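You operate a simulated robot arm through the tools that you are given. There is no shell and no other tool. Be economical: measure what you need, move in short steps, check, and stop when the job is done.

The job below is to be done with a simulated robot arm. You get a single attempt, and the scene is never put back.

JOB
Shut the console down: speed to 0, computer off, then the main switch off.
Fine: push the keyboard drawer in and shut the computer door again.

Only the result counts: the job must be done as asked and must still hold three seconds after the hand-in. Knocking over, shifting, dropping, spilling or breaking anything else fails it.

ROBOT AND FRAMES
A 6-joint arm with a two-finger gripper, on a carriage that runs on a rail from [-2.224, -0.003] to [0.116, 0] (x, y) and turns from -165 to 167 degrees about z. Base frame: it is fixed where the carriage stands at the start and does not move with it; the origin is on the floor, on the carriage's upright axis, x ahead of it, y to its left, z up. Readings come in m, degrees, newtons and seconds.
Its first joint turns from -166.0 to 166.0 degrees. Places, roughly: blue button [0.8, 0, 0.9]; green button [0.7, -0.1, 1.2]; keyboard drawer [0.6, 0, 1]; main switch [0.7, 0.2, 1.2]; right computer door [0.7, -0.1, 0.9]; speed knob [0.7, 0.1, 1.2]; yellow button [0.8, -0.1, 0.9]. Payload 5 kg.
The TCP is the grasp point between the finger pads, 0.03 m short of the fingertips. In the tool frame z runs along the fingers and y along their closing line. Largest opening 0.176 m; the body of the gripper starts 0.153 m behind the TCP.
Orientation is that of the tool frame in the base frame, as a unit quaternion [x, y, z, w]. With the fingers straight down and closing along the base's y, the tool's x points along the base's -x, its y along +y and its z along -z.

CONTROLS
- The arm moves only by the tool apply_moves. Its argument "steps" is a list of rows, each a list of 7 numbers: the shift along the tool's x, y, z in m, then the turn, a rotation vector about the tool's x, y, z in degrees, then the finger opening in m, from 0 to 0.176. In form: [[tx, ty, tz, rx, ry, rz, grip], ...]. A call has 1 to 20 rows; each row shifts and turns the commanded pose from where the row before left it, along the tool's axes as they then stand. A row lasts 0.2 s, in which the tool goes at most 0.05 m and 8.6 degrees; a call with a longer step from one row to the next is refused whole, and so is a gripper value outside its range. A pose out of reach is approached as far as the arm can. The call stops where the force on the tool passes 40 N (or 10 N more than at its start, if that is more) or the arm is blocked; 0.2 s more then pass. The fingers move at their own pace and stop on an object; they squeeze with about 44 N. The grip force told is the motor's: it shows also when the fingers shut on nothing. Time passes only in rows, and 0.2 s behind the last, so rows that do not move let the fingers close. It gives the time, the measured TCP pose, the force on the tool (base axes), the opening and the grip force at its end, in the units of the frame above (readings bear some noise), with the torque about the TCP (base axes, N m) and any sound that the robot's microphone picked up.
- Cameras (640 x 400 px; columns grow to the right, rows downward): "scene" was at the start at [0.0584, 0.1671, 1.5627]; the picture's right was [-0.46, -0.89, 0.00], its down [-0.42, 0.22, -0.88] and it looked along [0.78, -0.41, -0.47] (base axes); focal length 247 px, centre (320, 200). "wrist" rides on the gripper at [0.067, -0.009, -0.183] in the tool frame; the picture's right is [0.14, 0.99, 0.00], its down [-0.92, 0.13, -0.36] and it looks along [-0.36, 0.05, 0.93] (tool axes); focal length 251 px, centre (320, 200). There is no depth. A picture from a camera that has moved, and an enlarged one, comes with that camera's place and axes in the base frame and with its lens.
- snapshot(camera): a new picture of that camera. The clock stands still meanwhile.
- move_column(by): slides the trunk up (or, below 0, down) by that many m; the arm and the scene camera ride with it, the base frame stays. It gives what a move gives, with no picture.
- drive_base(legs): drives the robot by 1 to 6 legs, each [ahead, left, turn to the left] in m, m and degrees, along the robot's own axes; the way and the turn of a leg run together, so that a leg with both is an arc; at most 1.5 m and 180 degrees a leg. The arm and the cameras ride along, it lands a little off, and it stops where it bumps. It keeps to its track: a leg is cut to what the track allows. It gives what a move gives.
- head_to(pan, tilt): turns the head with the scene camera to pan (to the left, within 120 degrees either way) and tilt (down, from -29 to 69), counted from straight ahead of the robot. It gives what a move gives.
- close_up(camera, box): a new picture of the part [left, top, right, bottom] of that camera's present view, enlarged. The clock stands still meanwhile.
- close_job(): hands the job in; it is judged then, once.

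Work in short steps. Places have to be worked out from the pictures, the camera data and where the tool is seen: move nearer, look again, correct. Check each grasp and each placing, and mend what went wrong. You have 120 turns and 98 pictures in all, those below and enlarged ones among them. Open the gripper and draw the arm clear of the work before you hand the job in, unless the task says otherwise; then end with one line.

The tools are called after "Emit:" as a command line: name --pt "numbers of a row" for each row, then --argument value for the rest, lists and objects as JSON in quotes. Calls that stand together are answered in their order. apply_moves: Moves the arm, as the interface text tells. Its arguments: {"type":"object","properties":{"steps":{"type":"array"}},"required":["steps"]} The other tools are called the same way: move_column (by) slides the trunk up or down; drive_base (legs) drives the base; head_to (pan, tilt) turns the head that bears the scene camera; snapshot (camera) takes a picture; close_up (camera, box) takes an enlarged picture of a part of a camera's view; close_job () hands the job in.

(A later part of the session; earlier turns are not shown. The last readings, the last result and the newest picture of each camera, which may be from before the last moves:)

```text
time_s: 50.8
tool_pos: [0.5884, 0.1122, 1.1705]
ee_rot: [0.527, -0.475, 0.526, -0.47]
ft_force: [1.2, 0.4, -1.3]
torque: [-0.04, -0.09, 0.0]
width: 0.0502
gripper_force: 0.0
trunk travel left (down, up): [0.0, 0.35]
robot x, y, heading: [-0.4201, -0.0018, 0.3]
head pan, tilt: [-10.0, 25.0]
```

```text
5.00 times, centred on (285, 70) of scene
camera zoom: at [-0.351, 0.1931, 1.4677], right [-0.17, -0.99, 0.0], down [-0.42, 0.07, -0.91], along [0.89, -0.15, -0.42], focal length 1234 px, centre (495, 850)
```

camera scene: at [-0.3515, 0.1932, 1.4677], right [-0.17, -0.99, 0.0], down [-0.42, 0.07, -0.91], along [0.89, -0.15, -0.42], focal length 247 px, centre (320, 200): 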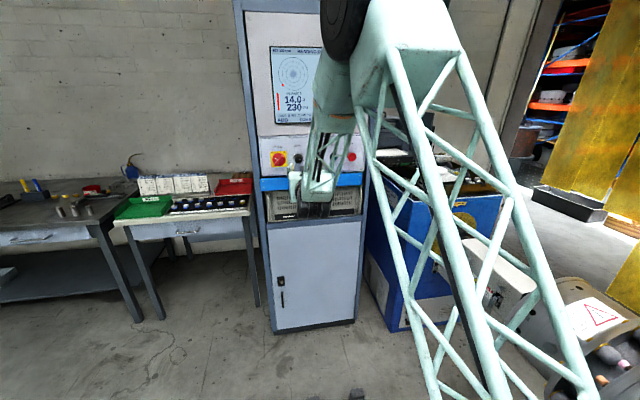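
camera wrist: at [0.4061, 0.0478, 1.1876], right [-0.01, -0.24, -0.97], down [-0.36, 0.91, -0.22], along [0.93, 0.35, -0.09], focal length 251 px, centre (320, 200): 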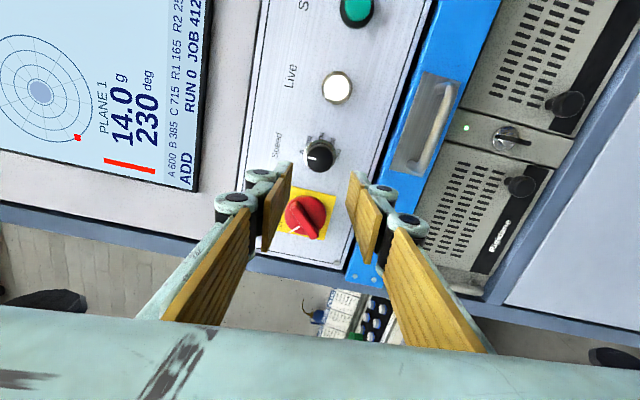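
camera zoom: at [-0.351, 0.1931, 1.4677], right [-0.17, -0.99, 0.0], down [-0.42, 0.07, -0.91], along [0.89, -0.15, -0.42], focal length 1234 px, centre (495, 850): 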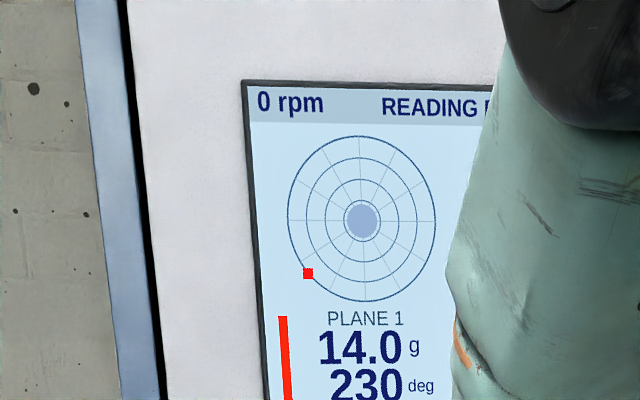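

The speed is 0. Next I'll roll the tool back and move down to look at the computer doors.

Emit:
apply_moves --pt "0 0 -0.02 0 0 8 0.05" --pt "0 0 -0.02 0 0 8 0.05" --pt "0 0 0 0 0 8 0.05" --pt "0 0 0 0 0 8 0.05" --pt "0 0 0 0 0 8 0.05" --pt "0 0 0 0 0 8 0.05" --pt "0 0 0 0 0 8 0.05" --pt "0 0 0 0 0 8 0.05" --pt "0 0 0 0 0 8 0.05" --pt "0 0 0 0 0 8 0.05" --pt "0 0 0 0 0 8 0.05" --pt "0 0 0 0 0 8 0.05" --pt "0.04 -0.03 0 0 0 0 0.05" --pt "0.04 -0.03 0 0 0 0 0.05" --pt "0.04 -0.03 0 0 0 0 0.05" --pt "0.04 -0.04 0 0 0 0 0.05" --pt "0.04 0 0 0 0 0 0.05" --pt "0.04 0 0 0 0 0 0.05" --pt "0 0 0 0 0 0 0.05"

Emit:
snapshot --camera "wrist"

Emit:
snapshot --camera "scene"

```text
refused: row 16 steps farther than a row can; nothing moved
```

```text
64 pictures are left
camera wrist: at [0.4061, 0.0478, 1.1876], right [-0.01, -0.24, -0.97], down [-0.36, 0.91, -0.22], along [0.93, 0.35, -0.09], focal length 251 px, centre (320, 200)
```

wrist: 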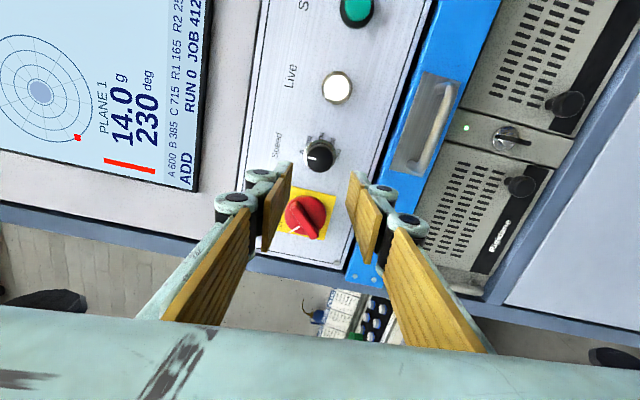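

```text
63 pictures are left
camera scene: at [-0.351, 0.1931, 1.4677], right [-0.17, -0.99, 0.0], down [-0.42, 0.07, -0.91], along [0.89, -0.15, -0.42], focal length 247 px, centre (320, 200)
```

scene: 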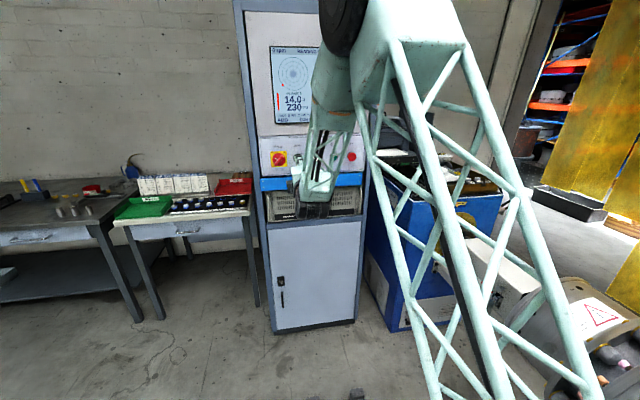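

One row was too long, so nothing moved. I'll resend it with smaller steps.

Emit:
apply_moves --pt "0 0 -0.02 0 0 8 0.05" --pt "0 0 -0.02 0 0 8 0.05" --pt "0 0 0 0 0 8 0.05" --pt "0 0 0 0 0 8 0.05" --pt "0 0 0 0 0 8 0.05" --pt "0 0 0 0 0 8 0.05" --pt "0 0 0 0 0 8 0.05" --pt "0 0 0 0 0 8 0.05" --pt "0 0 0 0 0 8 0.05" --pt "0 0 0 0 0 8 0.05" --pt "0 0 0 0 0 8 0.05" --pt "0 0 0 0 0 8 0.05" --pt "0.038 -0.03 0 0 0 0 0.05" --pt "0.038 -0.03 0 0 0 0 0.05" --pt "0.038 -0.03 0 0 0 0 0.05" --pt "0.038 -0.03 0 0 0 0 0.05" --pt "0.04 0 0 0 0 0 0.05" --pt "0.04 0 0 0 0 0 0.05" --pt "0 0 0 0 0 0 0.05"

Emit:
snapshot --camera "wrist"

```text
time_s: 54.8
tool_pos: [0.5482, -0.0098, 0.9381]
ee_rot: [0.001, 0.709, -0.001, 0.705]
ft_force: [0.4, 0.0, -0.4]
torque: [-0.02, -0.06, -0.01]
width: 0.0498
gripper_force: 0.1
trunk travel left (down, up): [0.0, 0.35]
robot x, y, heading: [-0.4206, -0.0021, 0.3]
head pan, tilt: [-10.0, 25.0]
```

```text
62 pictures are left
camera wrist: at [0.3649, -0.0179, 0.873], right [0.0, 0.99, -0.14], down [-0.36, 0.13, 0.92], along [0.93, 0.05, 0.35], focal length 251 px, centre (320, 200)
```

wrist: 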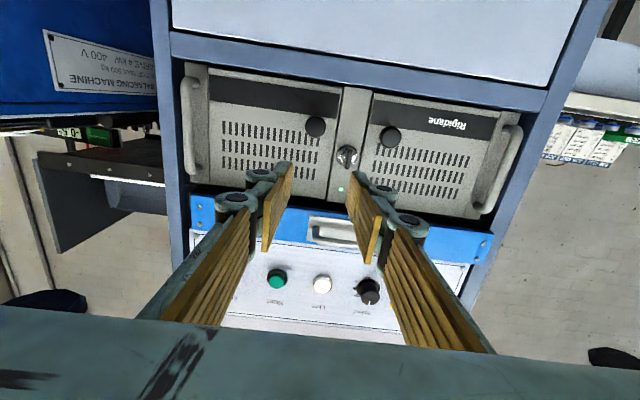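

Emit:
close_up --camera "wrist" --box '[180, 60, 400, 200]'

```text
2.86 times, centred on (290, 130) of wrist
camera zoom: at [0.3649, -0.0179, 0.873], right [0.0, 0.99, -0.14], down [-0.36, 0.13, 0.92], along [0.93, 0.05, 0.35], focal length 718 px, centre (406, 400)
```

zoom: 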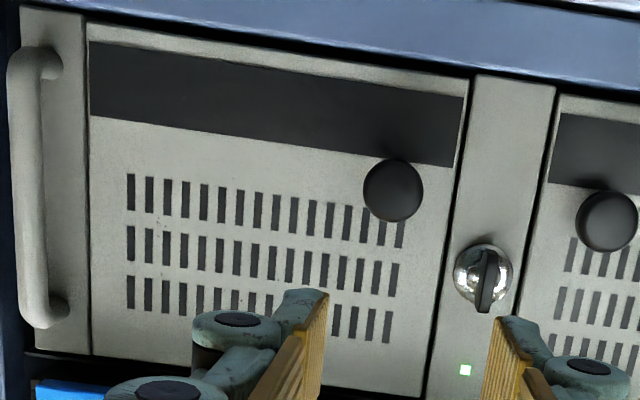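

The right door's knob is at about (0.72, -0.02, 0.902), and the hinge is presumably on the right. I'll roll the tool +90° so the fingers close vertically and the knob can pivot between the pads, then align.

Emit:
apply_moves --pt "0.036 -0.01 0 0 0 0 0.055" --pt "0 0 0 0 0 8 0.055" --pt "0 0 0 0 0 8 0.055" --pt "0 0 0 0 0 8 0.055" --pt "0 0 0 0 0 8 0.055" --pt "0 0 0 0 0 8 0.055" --pt "0 0 0 0 0 8 0.055" --pt "0 0 0 0 0 8 0.055" --pt "0 0 0 0 0 8 0.055" --pt "0 0 0 0 0 8 0.055" --pt "0 0 0 0 0 8 0.055" --pt "0 0 0 0 0 8 0.055" --pt "0 0 0 0 0 2 0.055" --pt "0 0 0.03 0 0 0 0.055" --pt "0 0 0.03 0 0 0 0.055" --pt "0 0 0.03 0 0 0 0.055" --pt "0 0 0 0 0 0 0.055"

Emit:
snapshot --camera "wrist"

```text
time_s: 58.4
tool_pos: [0.6379, -0.0174, 0.9028]
ee_rot: [0.503, 0.5, 0.497, 0.5]
ft_force: [-0.4, 0.0, 0.5]
torque: [0.01, 0.0, -0.02]
width: 0.0546
gripper_force: 0.0
trunk travel left (down, up): [0.0, 0.35]
robot x, y, heading: [-0.4167, -0.0035, 0.1]
head pan, tilt: [-10.0, 25.0]
```

```text
60 pictures are left
camera wrist: at [0.4555, 0.0497, 0.8946], right [0.01, 0.14, 0.99], down [-0.37, -0.92, 0.13], along [0.93, -0.36, 0.05], focal length 251 px, centre (320, 200)
```

wrist: 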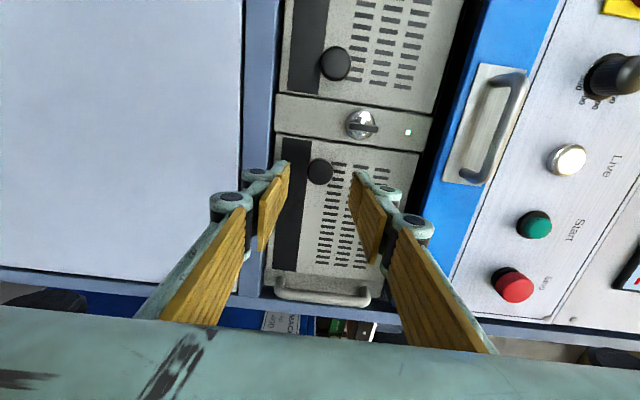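

Emit:
apply_moves --pt "-0.003 0 0.02 0 0 0 0.055" --pt "0 0 0.02 0 0 0 0.055" --pt "0 0 0.02 0 0 0 0.055" --pt "0 0 0.006 0 0 0 0.055" --pt "0 0 0 0 0 0 0.055"

Emit:
close_up --camera "wrist" --box '[230, 110, 450, 250]'

```text
time_s: 59.6
tool_pos: [0.7032, -0.0205, 0.9012]
ee_rot: [0.502, 0.5, 0.497, 0.501]
ft_force: [0.1, -0.8, -0.4]
torque: [-0.02, 0.0, -0.01]
width: 0.0549
gripper_force: 0.1
trunk travel left (down, up): [0.0, 0.35]
robot x, y, heading: [-0.4187, 0.0002, 0.2]
head pan, tilt: [-10.0, 25.0]
```

```text
2.86 times, centred on (340, 180) of wrist
camera zoom: at [0.5209, 0.0464, 0.8939], right [0.0, 0.14, 0.99], down [-0.37, -0.92, 0.13], along [0.93, -0.36, 0.05], focal length 718 px, centre (263, 257)
```

zoom: 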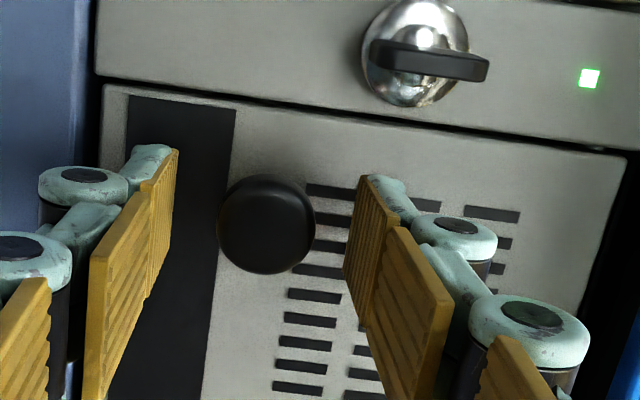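

Emit:
apply_moves --pt "0 0 0.003 0 0 0 0.01" --pt "0 0 0 0 0 0 0.01" --pt "0 0 0 0 0 0 0.01" --pt "0 0 0 0 0 0 0.01"

Emit:
apply_moves --pt "0 0 -0.008 0 0 0 0.01" --pt "0 0 -0.008 0 0 0 0.01" --pt "0 0 -0.008 0 0 0 0.01"

Emit:
close_up --camera "wrist" --box '[230, 110, 450, 250]'

```text
time_s: 60.6
tool_pos: [0.7047, -0.0205, 0.9019]
ee_rot: [0.503, 0.499, 0.498, 0.5]
ft_force: [-13.3, 0.1, 3.2]
torque: [-0.02, -0.06, -0.17]
width: 0.0275
gripper_force: 45.3
trunk travel left (down, up): [0.0, 0.35]
robot x, y, heading: [-0.4187, -0.0006, 0.1]
head pan, tilt: [-10.0, 25.0]
```

```text
time_s: 61.4
tool_pos: [0.6815, -0.0243, 0.9033]
ee_rot: [0.503, 0.499, 0.497, 0.501]
ft_force: [10.7, -14.7, 9.7]
torque: [0.0, -0.13, 0.68]
width: 0.0274
gripper_force: 44.9
trunk travel left (down, up): [0.0, 0.35]
robot x, y, heading: [-0.418, -0.0037, 0.0]
head pan, tilt: [-10.0, 25.0]
```

```text
2.86 times, centred on (340, 180) of wrist
camera zoom: at [0.5002, 0.0435, 0.8946], right [0.0, 0.14, 0.99], down [-0.37, -0.92, 0.13], along [0.93, -0.37, 0.05], focal length 718 px, centre (263, 257)
```

zoom: 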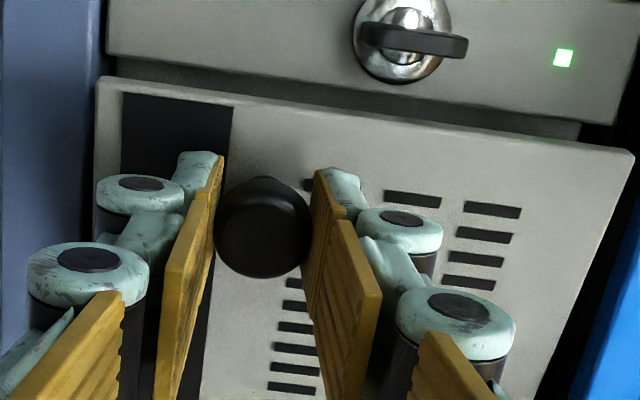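

The door opens on a right-hand hinge. I'll follow the arc around a hinge at about (0.74, -0.175), yawing with the door, to about 45°.

Emit:
apply_moves --pt "-0.002 0 0 0 4 0 0.01" --pt "-0.001 0 0 0 4 0 0.01" --pt "-0.0055 0 -0.0185 0 7 0 0.01" --pt "-0.0055 0 -0.0185 0 7 0 0.01" --pt "-0.0055 0 -0.0185 0 7 0 0.01"

Emit:
snapshot --camera "wrist"

```text
time_s: 62.6
tool_pos: [0.6336, -0.0554, 0.904]
ee_rot: [0.362, 0.608, 0.608, 0.361]
ft_force: [14.4, -18.6, 9.9]
torque: [0.09, -0.23, -0.37]
width: 0.0275
gripper_force: 45.2
trunk travel left (down, up): [0.0, 0.35]
robot x, y, heading: [-0.4203, 0.0034, 0.1]
head pan, tilt: [-10.0, 25.0]
```

```text
57 pictures are left
camera wrist: at [0.441, -0.085, 0.8944], right [-0.06, 0.12, 0.99], down [0.12, -0.98, 0.13], along [0.99, 0.13, 0.05], focal length 251 px, centre (320, 200)
```

wrist: 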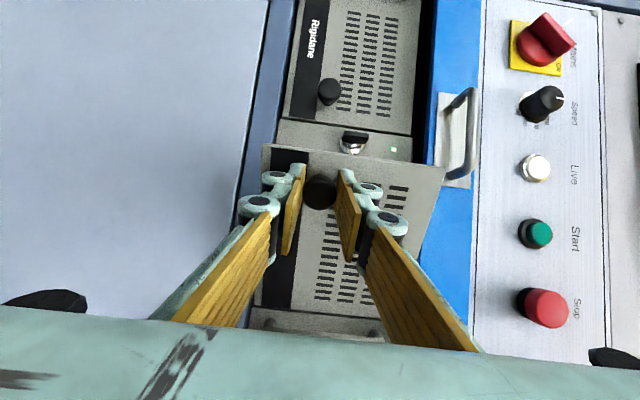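

Door at about 29°. Continuing with a slight bias toward the hinge.

Emit:
apply_moves --pt "-0.008 0 -0.0185 0 7 0 0.01" --pt "-0.0065 0 -0.0185 0 7 0 0.01" --pt "-0.0055 0 -0.0185 0 7 0 0.01" --pt "-0.0055 0 -0.0185 0 7 0 0.01"

Emit:
snapshot --camera "wrist"

Emit:
snapshot --camera "scene"

```text
time_s: 63.6
tool_pos: [0.5916, -0.1194, 0.9033]
ee_rot: [0.203, 0.678, 0.678, 0.199]
ft_force: [-10.9, 7.5, 2.5]
torque: [-0.08, -0.14, 0.55]
width: 0.0272
gripper_force: 45.0
trunk travel left (down, up): [0.0, 0.35]
robot x, y, heading: [-0.4192, -0.0018, 0.6]
head pan, tilt: [-10.0, 25.0]
```

```text
56 pictures are left
camera wrist: at [0.4358, -0.2358, 0.895], right [-0.11, 0.08, 0.99], down [0.58, -0.81, 0.13], along [0.81, 0.59, 0.04], focal length 251 px, centre (320, 200)
```

wrist: 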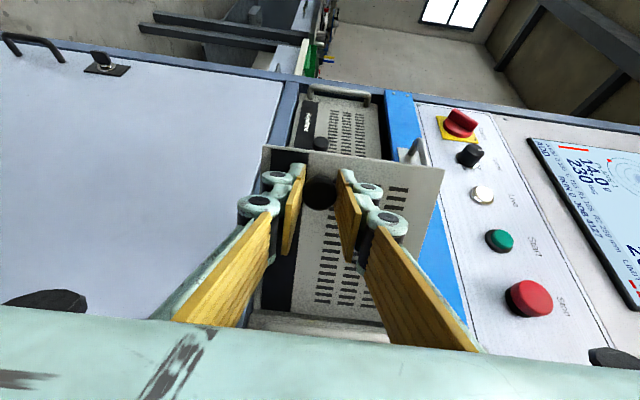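

```text
55 pictures are left
camera scene: at [-0.3525, 0.1939, 1.4676], right [-0.17, -0.99, 0.0], down [-0.42, 0.07, -0.91], along [0.89, -0.15, -0.42], focal length 247 px, centre (320, 200)
```

scene: 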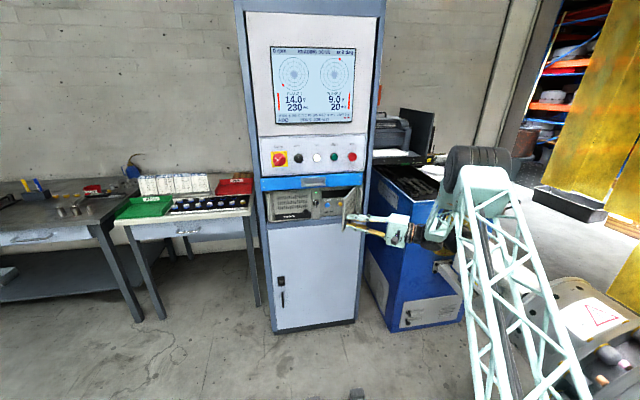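

The door is at about 57° and the scene camera can see inside. Zooming in on the buttons.

Emit:
close_up --camera "scene" --box '[260, 175, 370, 235]'

Emit:
close_up --camera "scene" --box '[310, 185, 350, 220]'

```text
5.82 times, centred on (315, 205) of scene
camera zoom: at [-0.3525, 0.1939, 1.4676], right [-0.17, -0.99, 0.0], down [-0.42, 0.07, -0.91], along [0.89, -0.15, -0.42], focal length 1436 px, centre (349, 171)
```

zoom: 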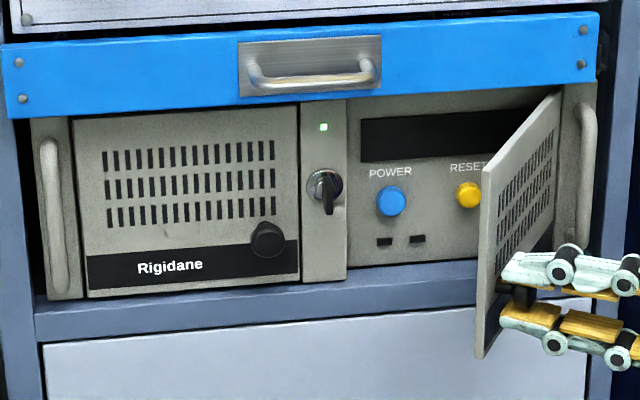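

```text
11.43 times, centred on (330, 202) of scene
camera zoom: at [-0.3525, 0.1939, 1.4676], right [-0.17, -0.99, 0.0], down [-0.42, 0.07, -0.91], along [0.89, -0.15, -0.42], focal length 2820 px, centre (206, 171)
```

zoom: 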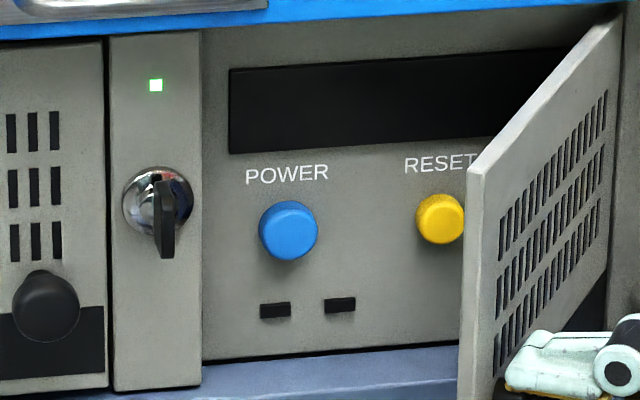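

POWER is the blue button. I'll open the door a bit further, then release the knob and back away.

Emit:
apply_moves --pt "-0.004 0 -0.0185 0 7 0 0.01" --pt "-0.0055 0 -0.0185 0 7 0 0.01" --pt "-0.0055 0 -0.0185 0 7 0 0.01" --pt "0 0 0 0 0 0 0.01"

Emit:
close_up --camera "scene" --box '[260, 165, 420, 265]'

```text
time_s: 64.6
tool_pos: [0.5809, -0.1787, 0.9033]
ee_rot: [0.077, 0.704, 0.702, 0.074]
ft_force: [-4.0, 3.0, -2.7]
torque: [-0.17, 0.07, 0.47]
width: 0.0274
gripper_force: 44.9
trunk travel left (down, up): [0.0, 0.35]
robot x, y, heading: [-0.4183, 0.0014, 0.4]
head pan, tilt: [-10.0, 25.0]
```

```text
4.00 times, centred on (340, 215) of scene
camera zoom: at [-0.3512, 0.1931, 1.4677], right [-0.17, -0.99, 0.0], down [-0.42, 0.07, -0.91], along [0.89, -0.15, -0.42], focal length 987 px, centre (240, 140)
```

zoom: 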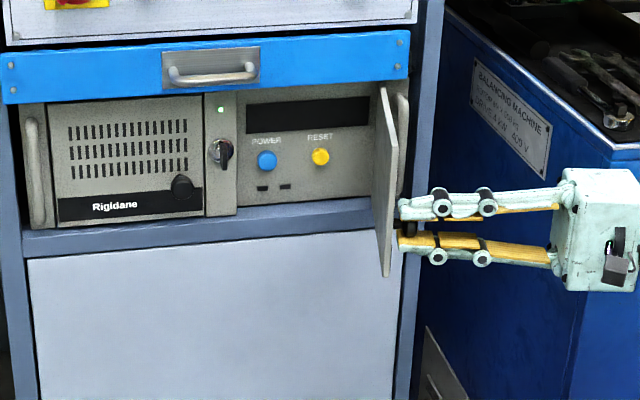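

The door is nearly fully open. I'll release, retreat along the tool axis, move clear toward the robot and yaw back.

Emit:
apply_moves --pt "0 0 0 0 0 0 0.06" --pt "0 0 0 0 0 0 0.06" --pt "0 0 -0.02 0 0 0 0.06" --pt "0 0 -0.03 0 0 0 0.06" --pt "0 0 -0.03 0 0 0 0.06" --pt "0.04 0 0 0 0 0 0.05" --pt "0.04 0 0 0 0 0 0.03" --pt "0.04 0 0 0 0 0 0.01" --pt "0.04 0 0 0 0 0 0.0" --pt "0 0 0 0 -8 0 0" --pt "0 0 0 0 -8 0 0" --pt "0 0 0 0 -8 0 0" --pt "0 0 0 0 -8 0 0" --pt "0 0 0 0 -8 0 0" --pt "0 0 0 0 -8 0 0"

Emit:
snapshot --camera "scene"

```text
time_s: 67.8
tool_pos: [0.4079, -0.2216, 0.9043]
ee_rot: [0.356, 0.612, 0.61, 0.355]
ft_force: [0.5, -1.2, -0.9]
torque: [0.02, -0.1, 0.17]
width: 0.0001
gripper_force: 44.2
trunk travel left (down, up): [0.0, 0.35]
robot x, y, heading: [-0.4189, -0.0027, 0.1]
head pan, tilt: [-10.0, 25.0]
```

```text
51 pictures are left
camera scene: at [-0.3512, 0.1924, 1.4678], right [-0.17, -0.99, 0.0], down [-0.42, 0.07, -0.91], along [0.89, -0.15, -0.42], focal length 247 px, centre (320, 200)
```

scene: 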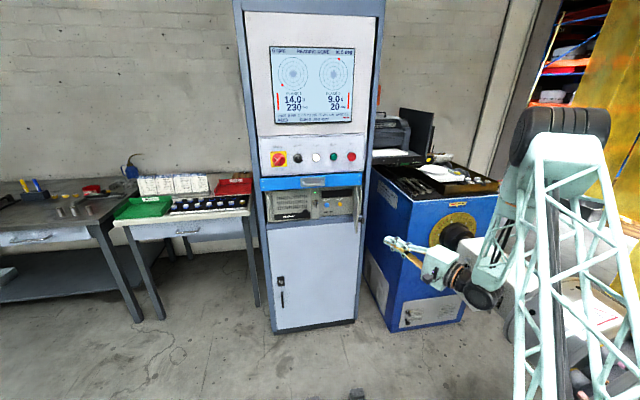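

The door stays open. I'll finish the yaw-back and move in front of the POWER button.

Emit:
apply_moves --pt "0 0 0 0 -8 0 0" --pt "0 0 0 0 -8 0 0" --pt "0 0 0 0 -8 0 0" --pt "0 0 0 0 -5.6 0 0" --pt "0.04 0 0 0 0 0 0" --pt "0.04 0 0 0 0 0 0" --pt "0.04 0 0 0 0 0 0" --pt "0.04 0 0 0 0 0 0" --pt "0.035 0 0 0 0 0 0" --pt "0 0 0.04 0 0 0 0" --pt "0 0 0.04 0 0 0 0" --pt "0 0 0.04 0 0 0 0" --pt "0 0 0 0 0 0 0"

Emit:
snapshot --camera "wrist"

```text
time_s: 70.6
tool_pos: [0.5272, -0.0243, 0.9025]
ee_rot: [0.501, 0.502, 0.499, 0.498]
ft_force: [0.2, -0.3, -0.7]
torque: [0.03, 0.02, -0.01]
width: 0.0
gripper_force: 44.6
trunk travel left (down, up): [0.0, 0.35]
robot x, y, heading: [-0.419, -0.0025, 0.2]
head pan, tilt: [-10.0, 25.0]
```

```text
50 pictures are left
camera wrist: at [0.3447, 0.0425, 0.8938], right [0.0, 0.14, 0.99], down [-0.36, -0.92, 0.13], along [0.93, -0.36, 0.05], focal length 251 px, centre (320, 200)
```

wrist: 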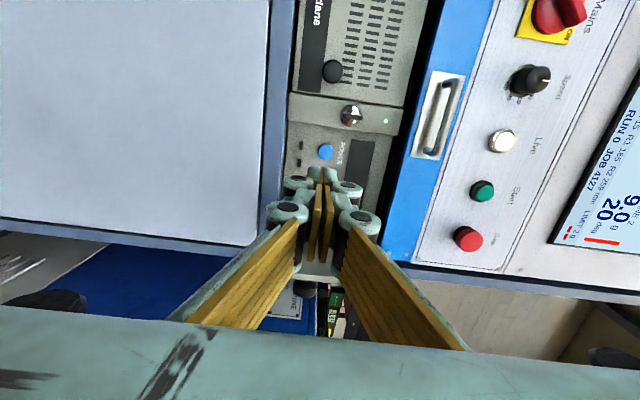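

POWER's centre is at about (0.753, -0.030, 0.914). I'll align and approach with closed fingers.

Emit:
apply_moves --pt "-0.006 0.0115 0.02 0 0 0 0" --pt "0 0 0.04 0 0 0 0" --pt "0 0 0.04 0 0 0 0" --pt "0 0 0.04 0 0 0 0" --pt "0 0 0.03 0 0 0 0" --pt "0 0 0 0 0 0 0"

Emit:
close_up --camera "wrist" --box '[220, 90, 440, 230]'

Emit:
close_up --camera "scene" --box '[260, 165, 420, 265]'

```text
time_s: 72.0
tool_pos: [0.6962, -0.0288, 0.9124]
ee_rot: [0.501, 0.502, 0.499, 0.498]
ft_force: [-1.2, 0.4, -0.4]
torque: [0.04, -0.04, 0.0]
width: 0.0001
gripper_force: 43.7
trunk travel left (down, up): [0.0, 0.35]
robot x, y, heading: [-0.4185, 0.0022, 0.3]
head pan, tilt: [-10.0, 25.0]
```

```text
2.86 times, centred on (330, 160) of wrist
camera zoom: at [0.5126, 0.0372, 0.9049], right [0.0, 0.14, 0.99], down [-0.36, -0.92, 0.13], along [0.93, -0.36, 0.05], focal length 718 px, centre (291, 314)
```

zoom: 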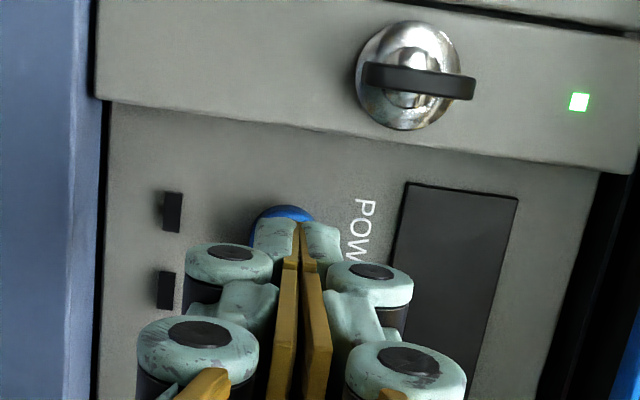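

```text
4.00 times, centred on (340, 215) of scene
camera zoom: at [-0.3514, 0.1931, 1.4677], right [-0.17, -0.99, 0.0], down [-0.42, 0.07, -0.91], along [0.89, -0.15, -0.42], focal length 987 px, centre (240, 140)
```

zoom: 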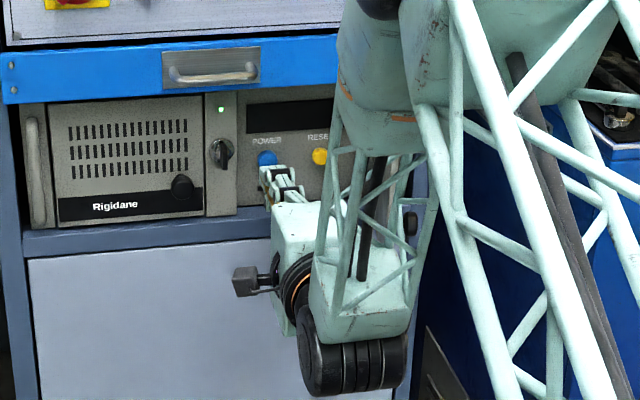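

Emit:
apply_moves --pt "0 -0.002 0.008 0 0 0 0" --pt "0 0 0.008 0 0 0 0" --pt "0 0 0.006 0 0 0 0" --pt "0 0 0.005 0 0 0 0" --pt "0 0 0.004 0 0 0 0"

Emit:
close_up --camera "wrist" --box '[220, 90, 440, 230]'

```text
time_s: 73.2
tool_pos: [0.7285, -0.03, 0.9114]
ee_rot: [0.5, 0.502, 0.499, 0.499]
ft_force: [0.4, -0.2, -1.0]
torque: [0.03, 0.01, -0.03]
width: 0.0
gripper_force: 43.7
trunk travel left (down, up): [0.0, 0.35]
robot x, y, heading: [-0.4195, 0.0006, 0.2]
head pan, tilt: [-10.0, 25.0]
```

```text
2.86 times, centred on (330, 160) of wrist
camera zoom: at [0.5454, 0.0354, 0.904], right [0.0, 0.14, 0.99], down [-0.36, -0.92, 0.13], along [0.93, -0.36, 0.05], focal length 718 px, centre (291, 314)
```

zoom: 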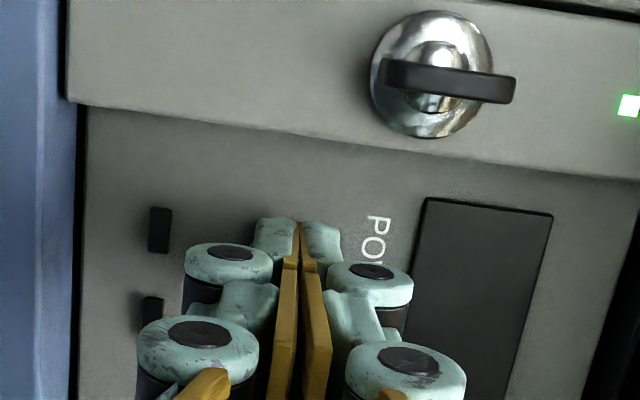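

Emit:
apply_moves --pt "0 0 0.004 0 0 0 0" --pt "0 0 0.004 0 0 0 0" --pt "0 0 0.003 0 0 0 0" --pt "0 0 0.003 0 0 0 0"

Emit:
snapshot --camera "wrist"

```text
time_s: 74.2
tool_pos: [0.7361, -0.03, 0.9108]
ee_rot: [0.501, 0.501, 0.499, 0.499]
ft_force: [-33.6, 0.2, 7.4]
torque: [-0.03, -0.15, -0.01]
width: 0.0063
gripper_force: 44.9
trunk travel left (down, up): [0.0, 0.35]
robot x, y, heading: [-0.4215, -0.0028, 0.4]
head pan, tilt: [-10.0, 25.0]
heard: click
stopped in row 4: the force on the tool passed its limit at 50 N (the readings are from after the stop); the commanded pose is now the measured one
```

```text
46 pictures are left
camera wrist: at [0.5545, 0.0353, 0.9041], right [0.0, 0.14, 0.99], down [-0.36, -0.92, 0.13], along [0.93, -0.36, 0.05], focal length 251 px, centre (320, 200)
```

wrist: 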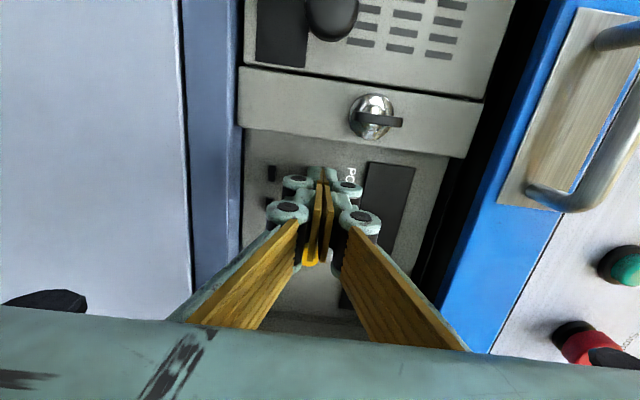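

A click was heard and the LED looks dark. I'll back off and check.

Emit:
apply_moves --pt "0 0 -0.01 0 0 0 0" --pt "0 0 -0.03 0 0 0 0" --pt "0 0 -0.04 0 0 0 0" --pt "0 0 -0.04 0 0 0 0" --pt "0 0 -0.04 0 0 0 0" --pt "0 0 -0.04 0 0 0 0"

Emit:
close_up --camera "scene" --box '[235, 30, 395, 240]'

Emit:
snapshot --camera "wrist"

```text
time_s: 75.6
tool_pos: [0.5389, -0.0317, 0.9122]
ee_rot: [0.501, 0.503, 0.499, 0.498]
ft_force: [1.4, 0.4, -0.2]
torque: [0.0, -0.11, -0.04]
width: 0.0001
gripper_force: 45.2
trunk travel left (down, up): [0.0, 0.35]
robot x, y, heading: [-0.4219, 0.0004, 0.4]
head pan, tilt: [-10.0, 25.0]
```

```text
1.90 times, centred on (315, 135) of scene
camera zoom: at [-0.3517, 0.1932, 1.4677], right [-0.17, -0.99, 0.0], down [-0.42, 0.07, -0.91], along [0.89, -0.15, -0.42], focal length 470 px, centre (330, 324)
```

zoom: 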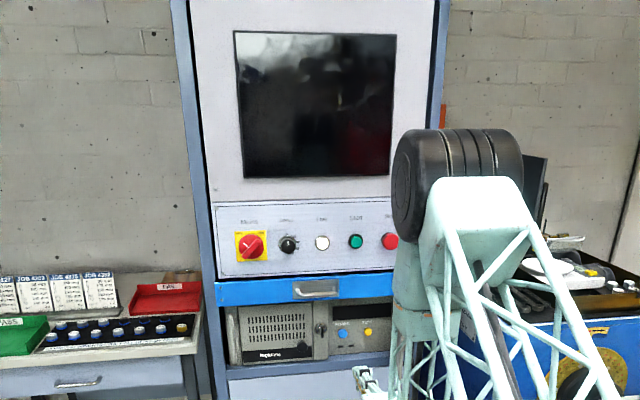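

```text
44 pictures are left
camera wrist: at [0.3556, 0.0344, 0.9042], right [0.01, 0.14, 0.99], down [-0.36, -0.92, 0.13], along [0.93, -0.36, 0.04], focal length 251 px, centre (320, 200)
```

wrist: 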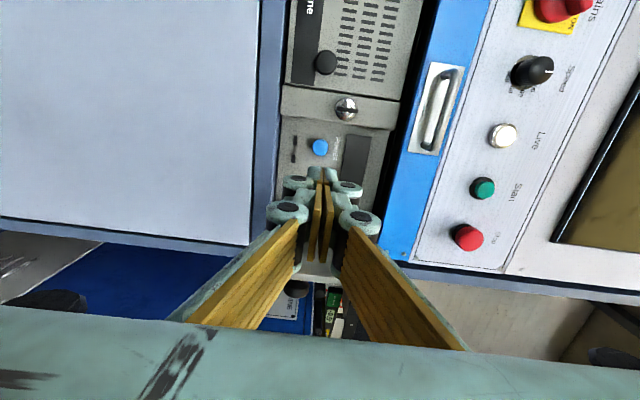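

The computer is off: the screen is black and the LED is out. To close the door I'll go around to its outer (right) side, at z≈0.965 to clear the knob, and look.

Emit:
apply_moves --pt "0 0.02 -0.04 0 0 0 0" --pt "0 0.02 -0.04 0 0 0 0" --pt "0 0.013 -0.02 0 0 0 0" --pt "-0.04 0 0 0 0 0 0" --pt "-0.04 0 0 0 0 0 0" --pt "-0.04 0 0 0 0 0 0" --pt "-0.04 0 0 0 0 0 0" --pt "-0.04 0 0 0 0 0 0" --pt "-0.005 0 0 0 0 0 0" --pt "0 0 0.04 0 0 0 0" --pt "0 0 0.04 0 0 0 0" --pt "0 0 0 0 0 0 0"

Emit:
snapshot --camera "wrist"

Emit:
close_up --camera "scene" --box '[260, 160, 460, 285]'

```text
time_s: 78.2
tool_pos: [0.5209, -0.238, 0.9618]
ee_rot: [0.5, 0.502, 0.499, 0.498]
ft_force: [0.1, 0.7, 0.0]
torque: [0.02, 0.01, -0.05]
width: 0.0002
gripper_force: 45.4
trunk travel left (down, up): [0.0, 0.35]
robot x, y, heading: [-0.4186, -0.0015, 0.6]
head pan, tilt: [-10.0, 25.0]
```

```text
43 pictures are left
camera wrist: at [0.3375, -0.1711, 0.9553], right [0.01, 0.14, 0.99], down [-0.36, -0.92, 0.13], along [0.93, -0.36, 0.04], focal length 251 px, centre (320, 200)
```

wrist: 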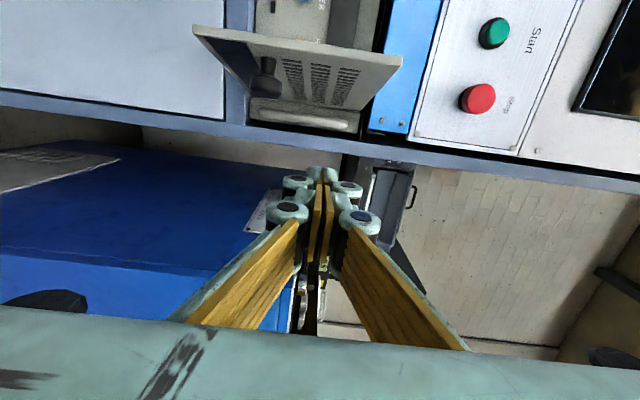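

```text
3.20 times, centred on (360, 222) of scene
camera zoom: at [-0.352, 0.1932, 1.4677], right [-0.17, -0.99, 0.0], down [-0.42, 0.07, -0.91], along [0.89, -0.15, -0.42], focal length 790 px, centre (192, 128)
```

zoom: 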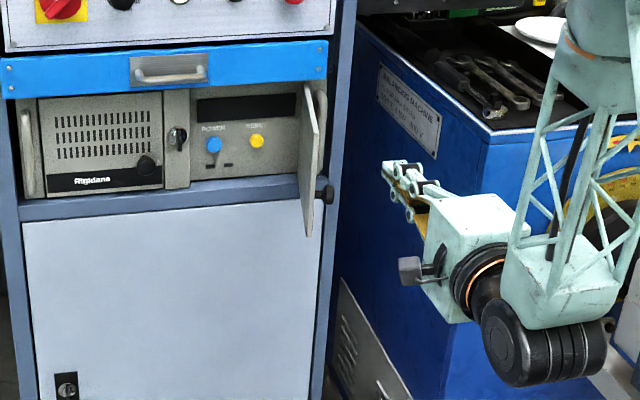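

The geometry matches: the door is just left of the fingers and the knob is lower. Advance, then sweep it left and push along its closing arc.

Emit:
apply_moves --pt "0 0 0.025 0 0 0 0" --pt "0 0 0.025 0 0 0 0" --pt "0.025 0 0 0 0 0 0" --pt "0.025 0 0 0 0 0 0" --pt "0.02 0 0.002 0 0 0 0" --pt "0.015 0 0.004 0 0 0 0" --pt "0.015 0 0.005 0 0 0 0" --pt "0.015 0 0.007 0 0 0 0" --pt "0.015 0 0.01 0 0 0 0" --pt "0.012 0 0.012 0 0 0 0" --pt "0.01 0 0.012 0 0 0 0"

Emit:
snapshot --camera "wrist"

Emit:
close_up --camera "scene" --box '[260, 160, 460, 285]'

```text
time_s: 80.6
tool_pos: [0.6206, -0.0834, 0.9632]
ee_rot: [0.501, 0.503, 0.498, 0.498]
ft_force: [0.0, 0.1, 0.0]
torque: [0.0, 0.04, 0.08]
width: 0.0
gripper_force: 45.1
trunk travel left (down, up): [0.0, 0.35]
robot x, y, heading: [-0.417, 0.0025, 0.3]
head pan, tilt: [-10.0, 25.0]
```

```text
41 pictures are left
camera wrist: at [0.4381, -0.0182, 0.9552], right [0.01, 0.14, 0.99], down [-0.36, -0.92, 0.13], along [0.93, -0.36, 0.04], focal length 251 px, centre (320, 200)
```

wrist: 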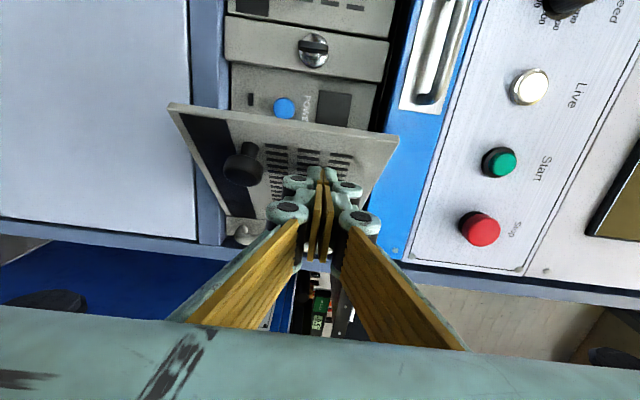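

```text
3.20 times, centred on (360, 222) of scene
camera zoom: at [-0.3521, 0.1929, 1.4678], right [-0.17, -0.99, 0.0], down [-0.42, 0.07, -0.91], along [0.89, -0.15, -0.42], focal length 790 px, centre (192, 128)
```

zoom: 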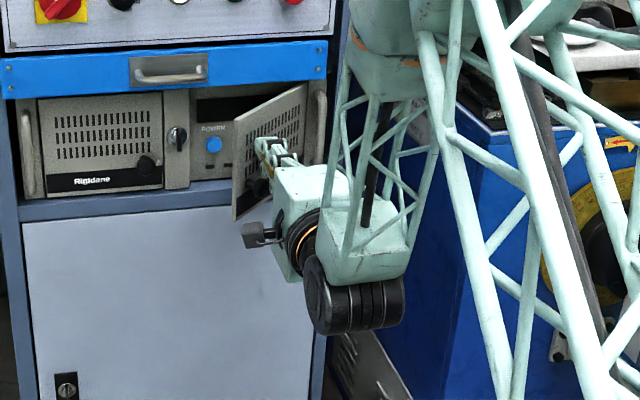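

The door is following. I'll keep pushing forward until it is shut.

Emit:
apply_moves --pt "0.008 0 0.01 0 0 0 0" --pt "0.008 0 0.01 0 0 0 0" --pt "0.007 0 0.01 0 0 0 0" --pt "0.006 0 0.01 0 0 0 0" --pt "0.006 0 0.01 0 0 0 0" --pt "0.003 0 0.01 0 0 0 0" --pt "0 0 0.01 0 0 0 0" --pt "0 0 0.008 0 0 0 0" --pt "0 0 0.005 0 0 0 0" --pt "0 0 0.004 0 0 0 0" --pt "0 0 0.004 0 0 0 0" --pt "0 0 0.004 0 0 0 0"

Emit:
snapshot --camera "wrist"

```text
time_s: 83.2
tool_pos: [0.7156, -0.0461, 0.9632]
ee_rot: [0.501, 0.502, 0.499, 0.497]
ft_force: [-5.2, 0.6, -0.1]
torque: [-0.01, -0.01, -0.02]
width: 0.0061
gripper_force: 44.7
trunk travel left (down, up): [0.0, 0.35]
robot x, y, heading: [-0.4215, -0.0019, 0.4]
head pan, tilt: [-10.0, 25.0]
```

```text
39 pictures are left
camera wrist: at [0.5335, 0.0202, 0.9557], right [0.01, 0.14, 0.99], down [-0.36, -0.92, 0.13], along [0.93, -0.36, 0.04], focal length 251 px, centre (320, 200)
```

wrist: 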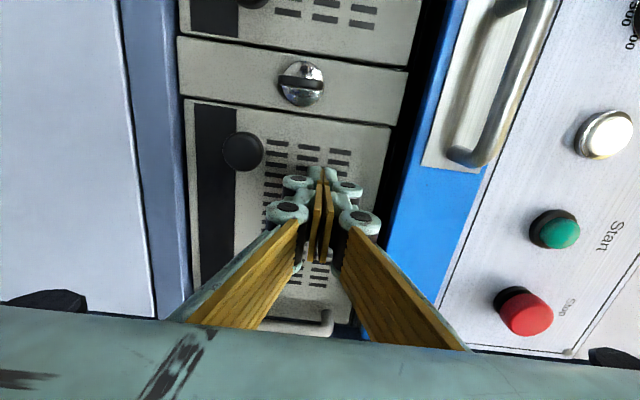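

It looks shut. I'll give one firm nudge to be sure.

Emit:
apply_moves --pt "0 0 0.004 0 0 0 0" --pt "0 0 0.004 0 0 0 0" --pt "0 0 0.004 0 0 0 0" --pt "0 0 0.004 0 0 0 0"

Emit:
close_up --camera "wrist" --box '[160, 40, 420, 240]'

```text
time_s: 83.6
tool_pos: [0.7171, -0.0464, 0.963]
ee_rot: [0.501, 0.503, 0.499, 0.497]
ft_force: [-23.6, 1.6, 7.8]
torque: [-0.04, -0.23, -0.14]
width: 0.006
gripper_force: 45.0
trunk travel left (down, up): [0.0, 0.35]
robot x, y, heading: [-0.4197, 0.0013, 0.3]
head pan, tilt: [-10.0, 25.0]
stopped in row 2: the force on the tool passed its limit at 48 N (the readings are from after the stop); the commanded pose is now the measured one
```

```text
2.00 times, centred on (290, 140) of wrist
camera zoom: at [0.5338, 0.0201, 0.9557], right [0.01, 0.14, 0.99], down [-0.36, -0.92, 0.13], along [0.93, -0.36, 0.04], focal length 503 px, centre (380, 320)
```

zoom: 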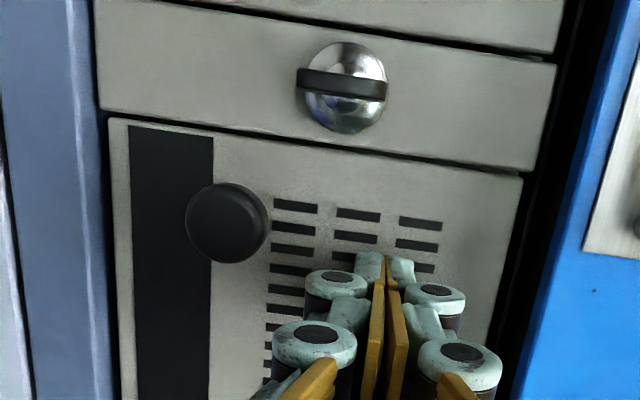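

The door is shut against its stop. I'll retreat and go to the mains switch with the tool rolled to 45°, so the fingers straddle its bar.

Emit:
apply_moves --pt "0 0 -0.04 0 0 0 0" --pt "0 0 -0.04 0 0 0 0" --pt "0 0 -0.04 0 0 0 0.04" --pt "0 0 -0.03 0 0 0 0.04" --pt "0.035 0.03 0 0 0 0 0.04" --pt "0.035 0.03 0 0 0 0 0.04" --pt "0.035 0.03 0 0 0 0 0.04" --pt "0.035 0.03 0 0 0 0 0.04" --pt "0.035 0.03 0 0 0 0 0.04" --pt "0.035 0.03 0 0 0 0 0.04" --pt "0.031 0.025 0 0 0 0 0.04" --pt "0 0 0 0 0 -7.5 0.04" --pt "0 0 0 0 0 -7.5 0.04" --pt "0 0 0 0 0 -7.5 0.04" --pt "0 0 0 0 0 -7.5 0.04" --pt "0 0 0 0 0 -7.5 0.04" --pt "0 0 0 0 0 -7.5 0.04" --pt "0 0 0 0 0 0 0.04"

Emit:
snapshot --camera "wrist"

Emit:
snapshot --camera "scene"

```text
time_s: 87.4
tool_pos: [0.57, 0.1945, 1.1678]
ee_rot: [0.27, 0.657, 0.269, 0.65]
ft_force: [-1.0, -0.2, -0.2]
torque: [0.0, 0.0, 0.01]
width: 0.04
gripper_force: 0.1
trunk travel left (down, up): [0.0, 0.35]
robot x, y, heading: [-0.419, 0.0005, 0.2]
head pan, tilt: [-10.0, 25.0]
```

```text
37 pictures are left
camera wrist: at [0.3863, 0.2347, 1.1159], right [0.0, 0.8, 0.6], down [-0.35, -0.56, 0.75], along [0.94, -0.22, 0.28], focal length 251 px, centre (320, 200)
```

wrist: 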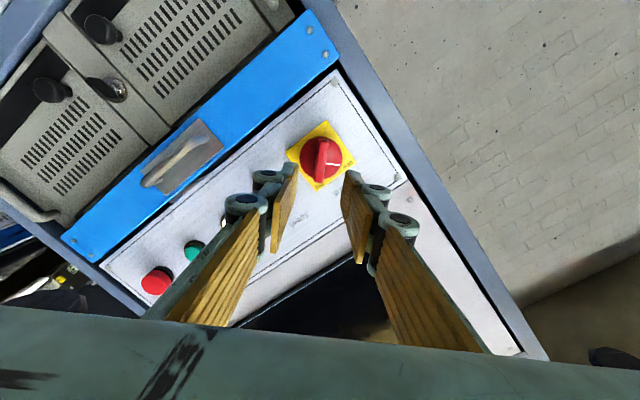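

```text
36 pictures are left
camera scene: at [-0.3526, 0.1931, 1.4677], right [-0.17, -0.99, 0.0], down [-0.42, 0.07, -0.91], along [0.89, -0.15, -0.42], focal length 247 px, centre (320, 200)
```

scene: 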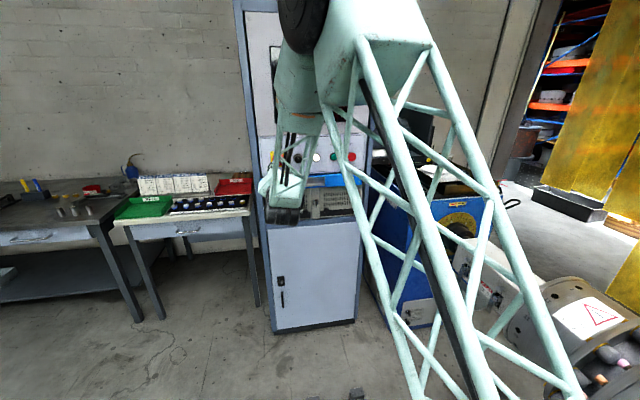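

The bar is well aligned between the fingers. Advancing.

Emit:
apply_moves --pt "0.002 0 0.03 0 0 0 0.04" --pt "0 0 0.03 0 0 0 0.04" --pt "0 0 0.025 0 0 0 0.04" --pt "0 0 0 0 0 0 0.04"

Emit:
close_up --camera "wrist" --box '[220, 100, 440, 240]'

```text
time_s: 88.4
tool_pos: [0.6569, 0.1957, 1.1653]
ee_rot: [0.272, 0.657, 0.269, 0.65]
ft_force: [0.1, 0.2, -0.7]
torque: [0.02, -0.02, 0.01]
width: 0.04
gripper_force: 0.1
trunk travel left (down, up): [0.0, 0.35]
robot x, y, heading: [-0.418, -0.0018, 0.3]
head pan, tilt: [-10.0, 25.0]
```

```text
2.86 times, centred on (330, 170) of wrist
camera zoom: at [0.4725, 0.2359, 1.1135], right [0.0, 0.8, 0.6], down [-0.35, -0.56, 0.75], along [0.94, -0.22, 0.28], focal length 718 px, centre (291, 286)
```

zoom: 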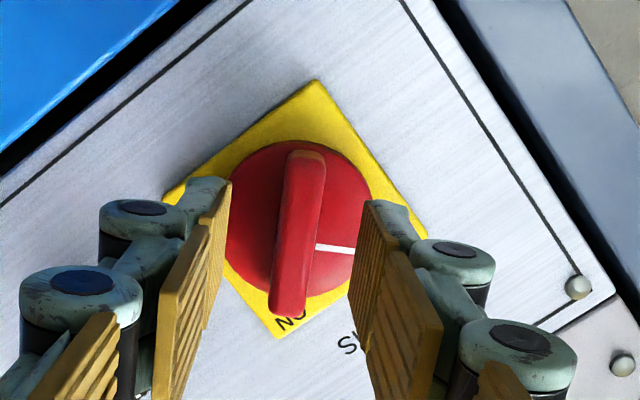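

Emit:
apply_moves --pt "0 0 0.008 0 0 0 0.04" --pt "0 0 0.008 0 0 0 0.04" --pt "0 0 0.005 0 0 0 0.04" --pt "0 0 0.004 0 0 0 0.04" --pt "0 0 0 0 0 0 0.04"

Emit:
close_up --camera "wrist" --box '[220, 100, 440, 240]'

```text
time_s: 89.6
tool_pos: [0.6805, 0.1969, 1.1656]
ee_rot: [0.271, 0.657, 0.269, 0.65]
ft_force: [-0.4, -0.6, -0.7]
torque: [0.02, 0.01, 0.0]
width: 0.04
gripper_force: 0.0
trunk travel left (down, up): [0.0, 0.35]
robot x, y, heading: [-0.4175, -0.0019, -0.0]
head pan, tilt: [-10.0, 25.0]
```

```text
2.86 times, centred on (330, 170) of wrist
camera zoom: at [0.4971, 0.2362, 1.1136], right [0.0, 0.8, 0.6], down [-0.35, -0.56, 0.75], along [0.94, -0.22, 0.28], focal length 718 px, centre (291, 286)
```

zoom: 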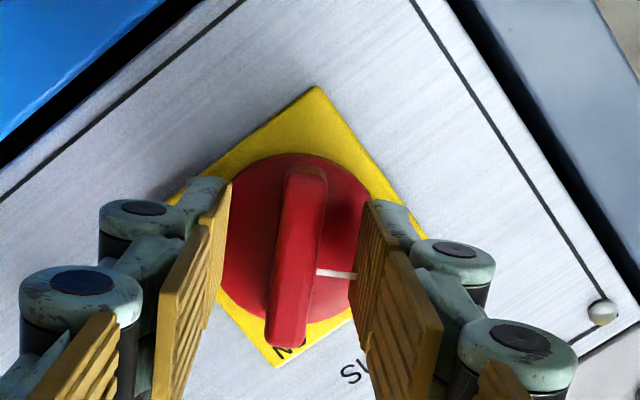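

Emit:
apply_moves --pt "0 0 0 0 0 0 0.0" --pt "0 0 0 0 0 0 0.0" --pt "0 0 0 0 0 0 0.0"

Emit:
close_up --camera "wrist" --box '[220, 100, 440, 240]'

```text
time_s: 90.4
tool_pos: [0.6797, 0.1975, 1.1667]
ee_rot: [0.27, 0.656, 0.271, 0.65]
ft_force: [10.6, 7.8, 9.3]
torque: [-0.04, -0.14, 0.32]
width: 0.0128
gripper_force: 45.2
trunk travel left (down, up): [0.0, 0.35]
robot x, y, heading: [-0.4176, 0.0019, 0.2]
head pan, tilt: [-10.0, 25.0]
```

```text
2.86 times, centred on (330, 170) of wrist
camera zoom: at [0.4973, 0.2372, 1.1145], right [0.0, 0.8, 0.6], down [-0.35, -0.56, 0.75], along [0.94, -0.21, 0.28], focal length 718 px, centre (291, 286)
```

zoom: 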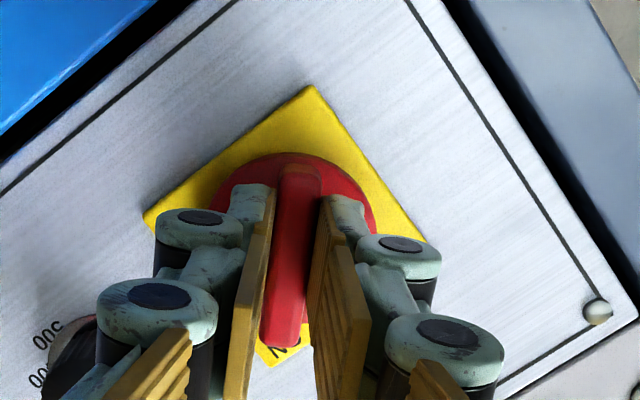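

The bar is gripped (13 mm). Turning CCW toward OFF.

Emit:
apply_moves --pt "0 0 0 0 0 -6 0.0" --pt "0 0 0 0 0 -6 0.0" --pt "0 0 0 0 0 -6 0.0" --pt "0 0 0 0 0 -6 0.0" --pt "0 0 0 0 0 -6 0.0" --pt "0 0 0 0 0 -6 0.0" --pt "0 0 0 0 0 -6 0.0" --pt "0 0 0 0 0 -6 0.0"

Emit:
snapshot --camera "wrist"

```text
time_s: 92.2
tool_pos: [0.6805, 0.1939, 1.1649]
ee_rot: [-0.018, 0.71, -0.019, 0.703]
ft_force: [17.4, -9.2, 11.6]
torque: [0.04, -0.92, -0.2]
width: 0.0126
gripper_force: 44.8
trunk travel left (down, up): [0.0, 0.35]
robot x, y, heading: [-0.4166, 0.004, 0.4]
head pan, tilt: [-10.0, 25.0]
```

```text
32 pictures are left
camera wrist: at [0.4972, 0.1808, 1.1011], right [0.0, 0.98, -0.19], down [-0.35, 0.18, 0.92], along [0.94, 0.07, 0.35], focal length 251 px, centre (320, 200)
```

wrist: 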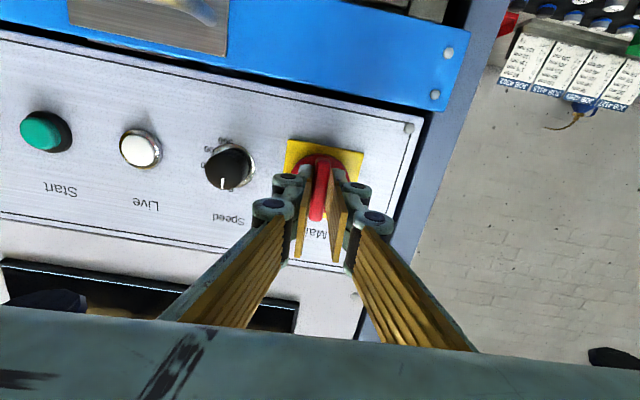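

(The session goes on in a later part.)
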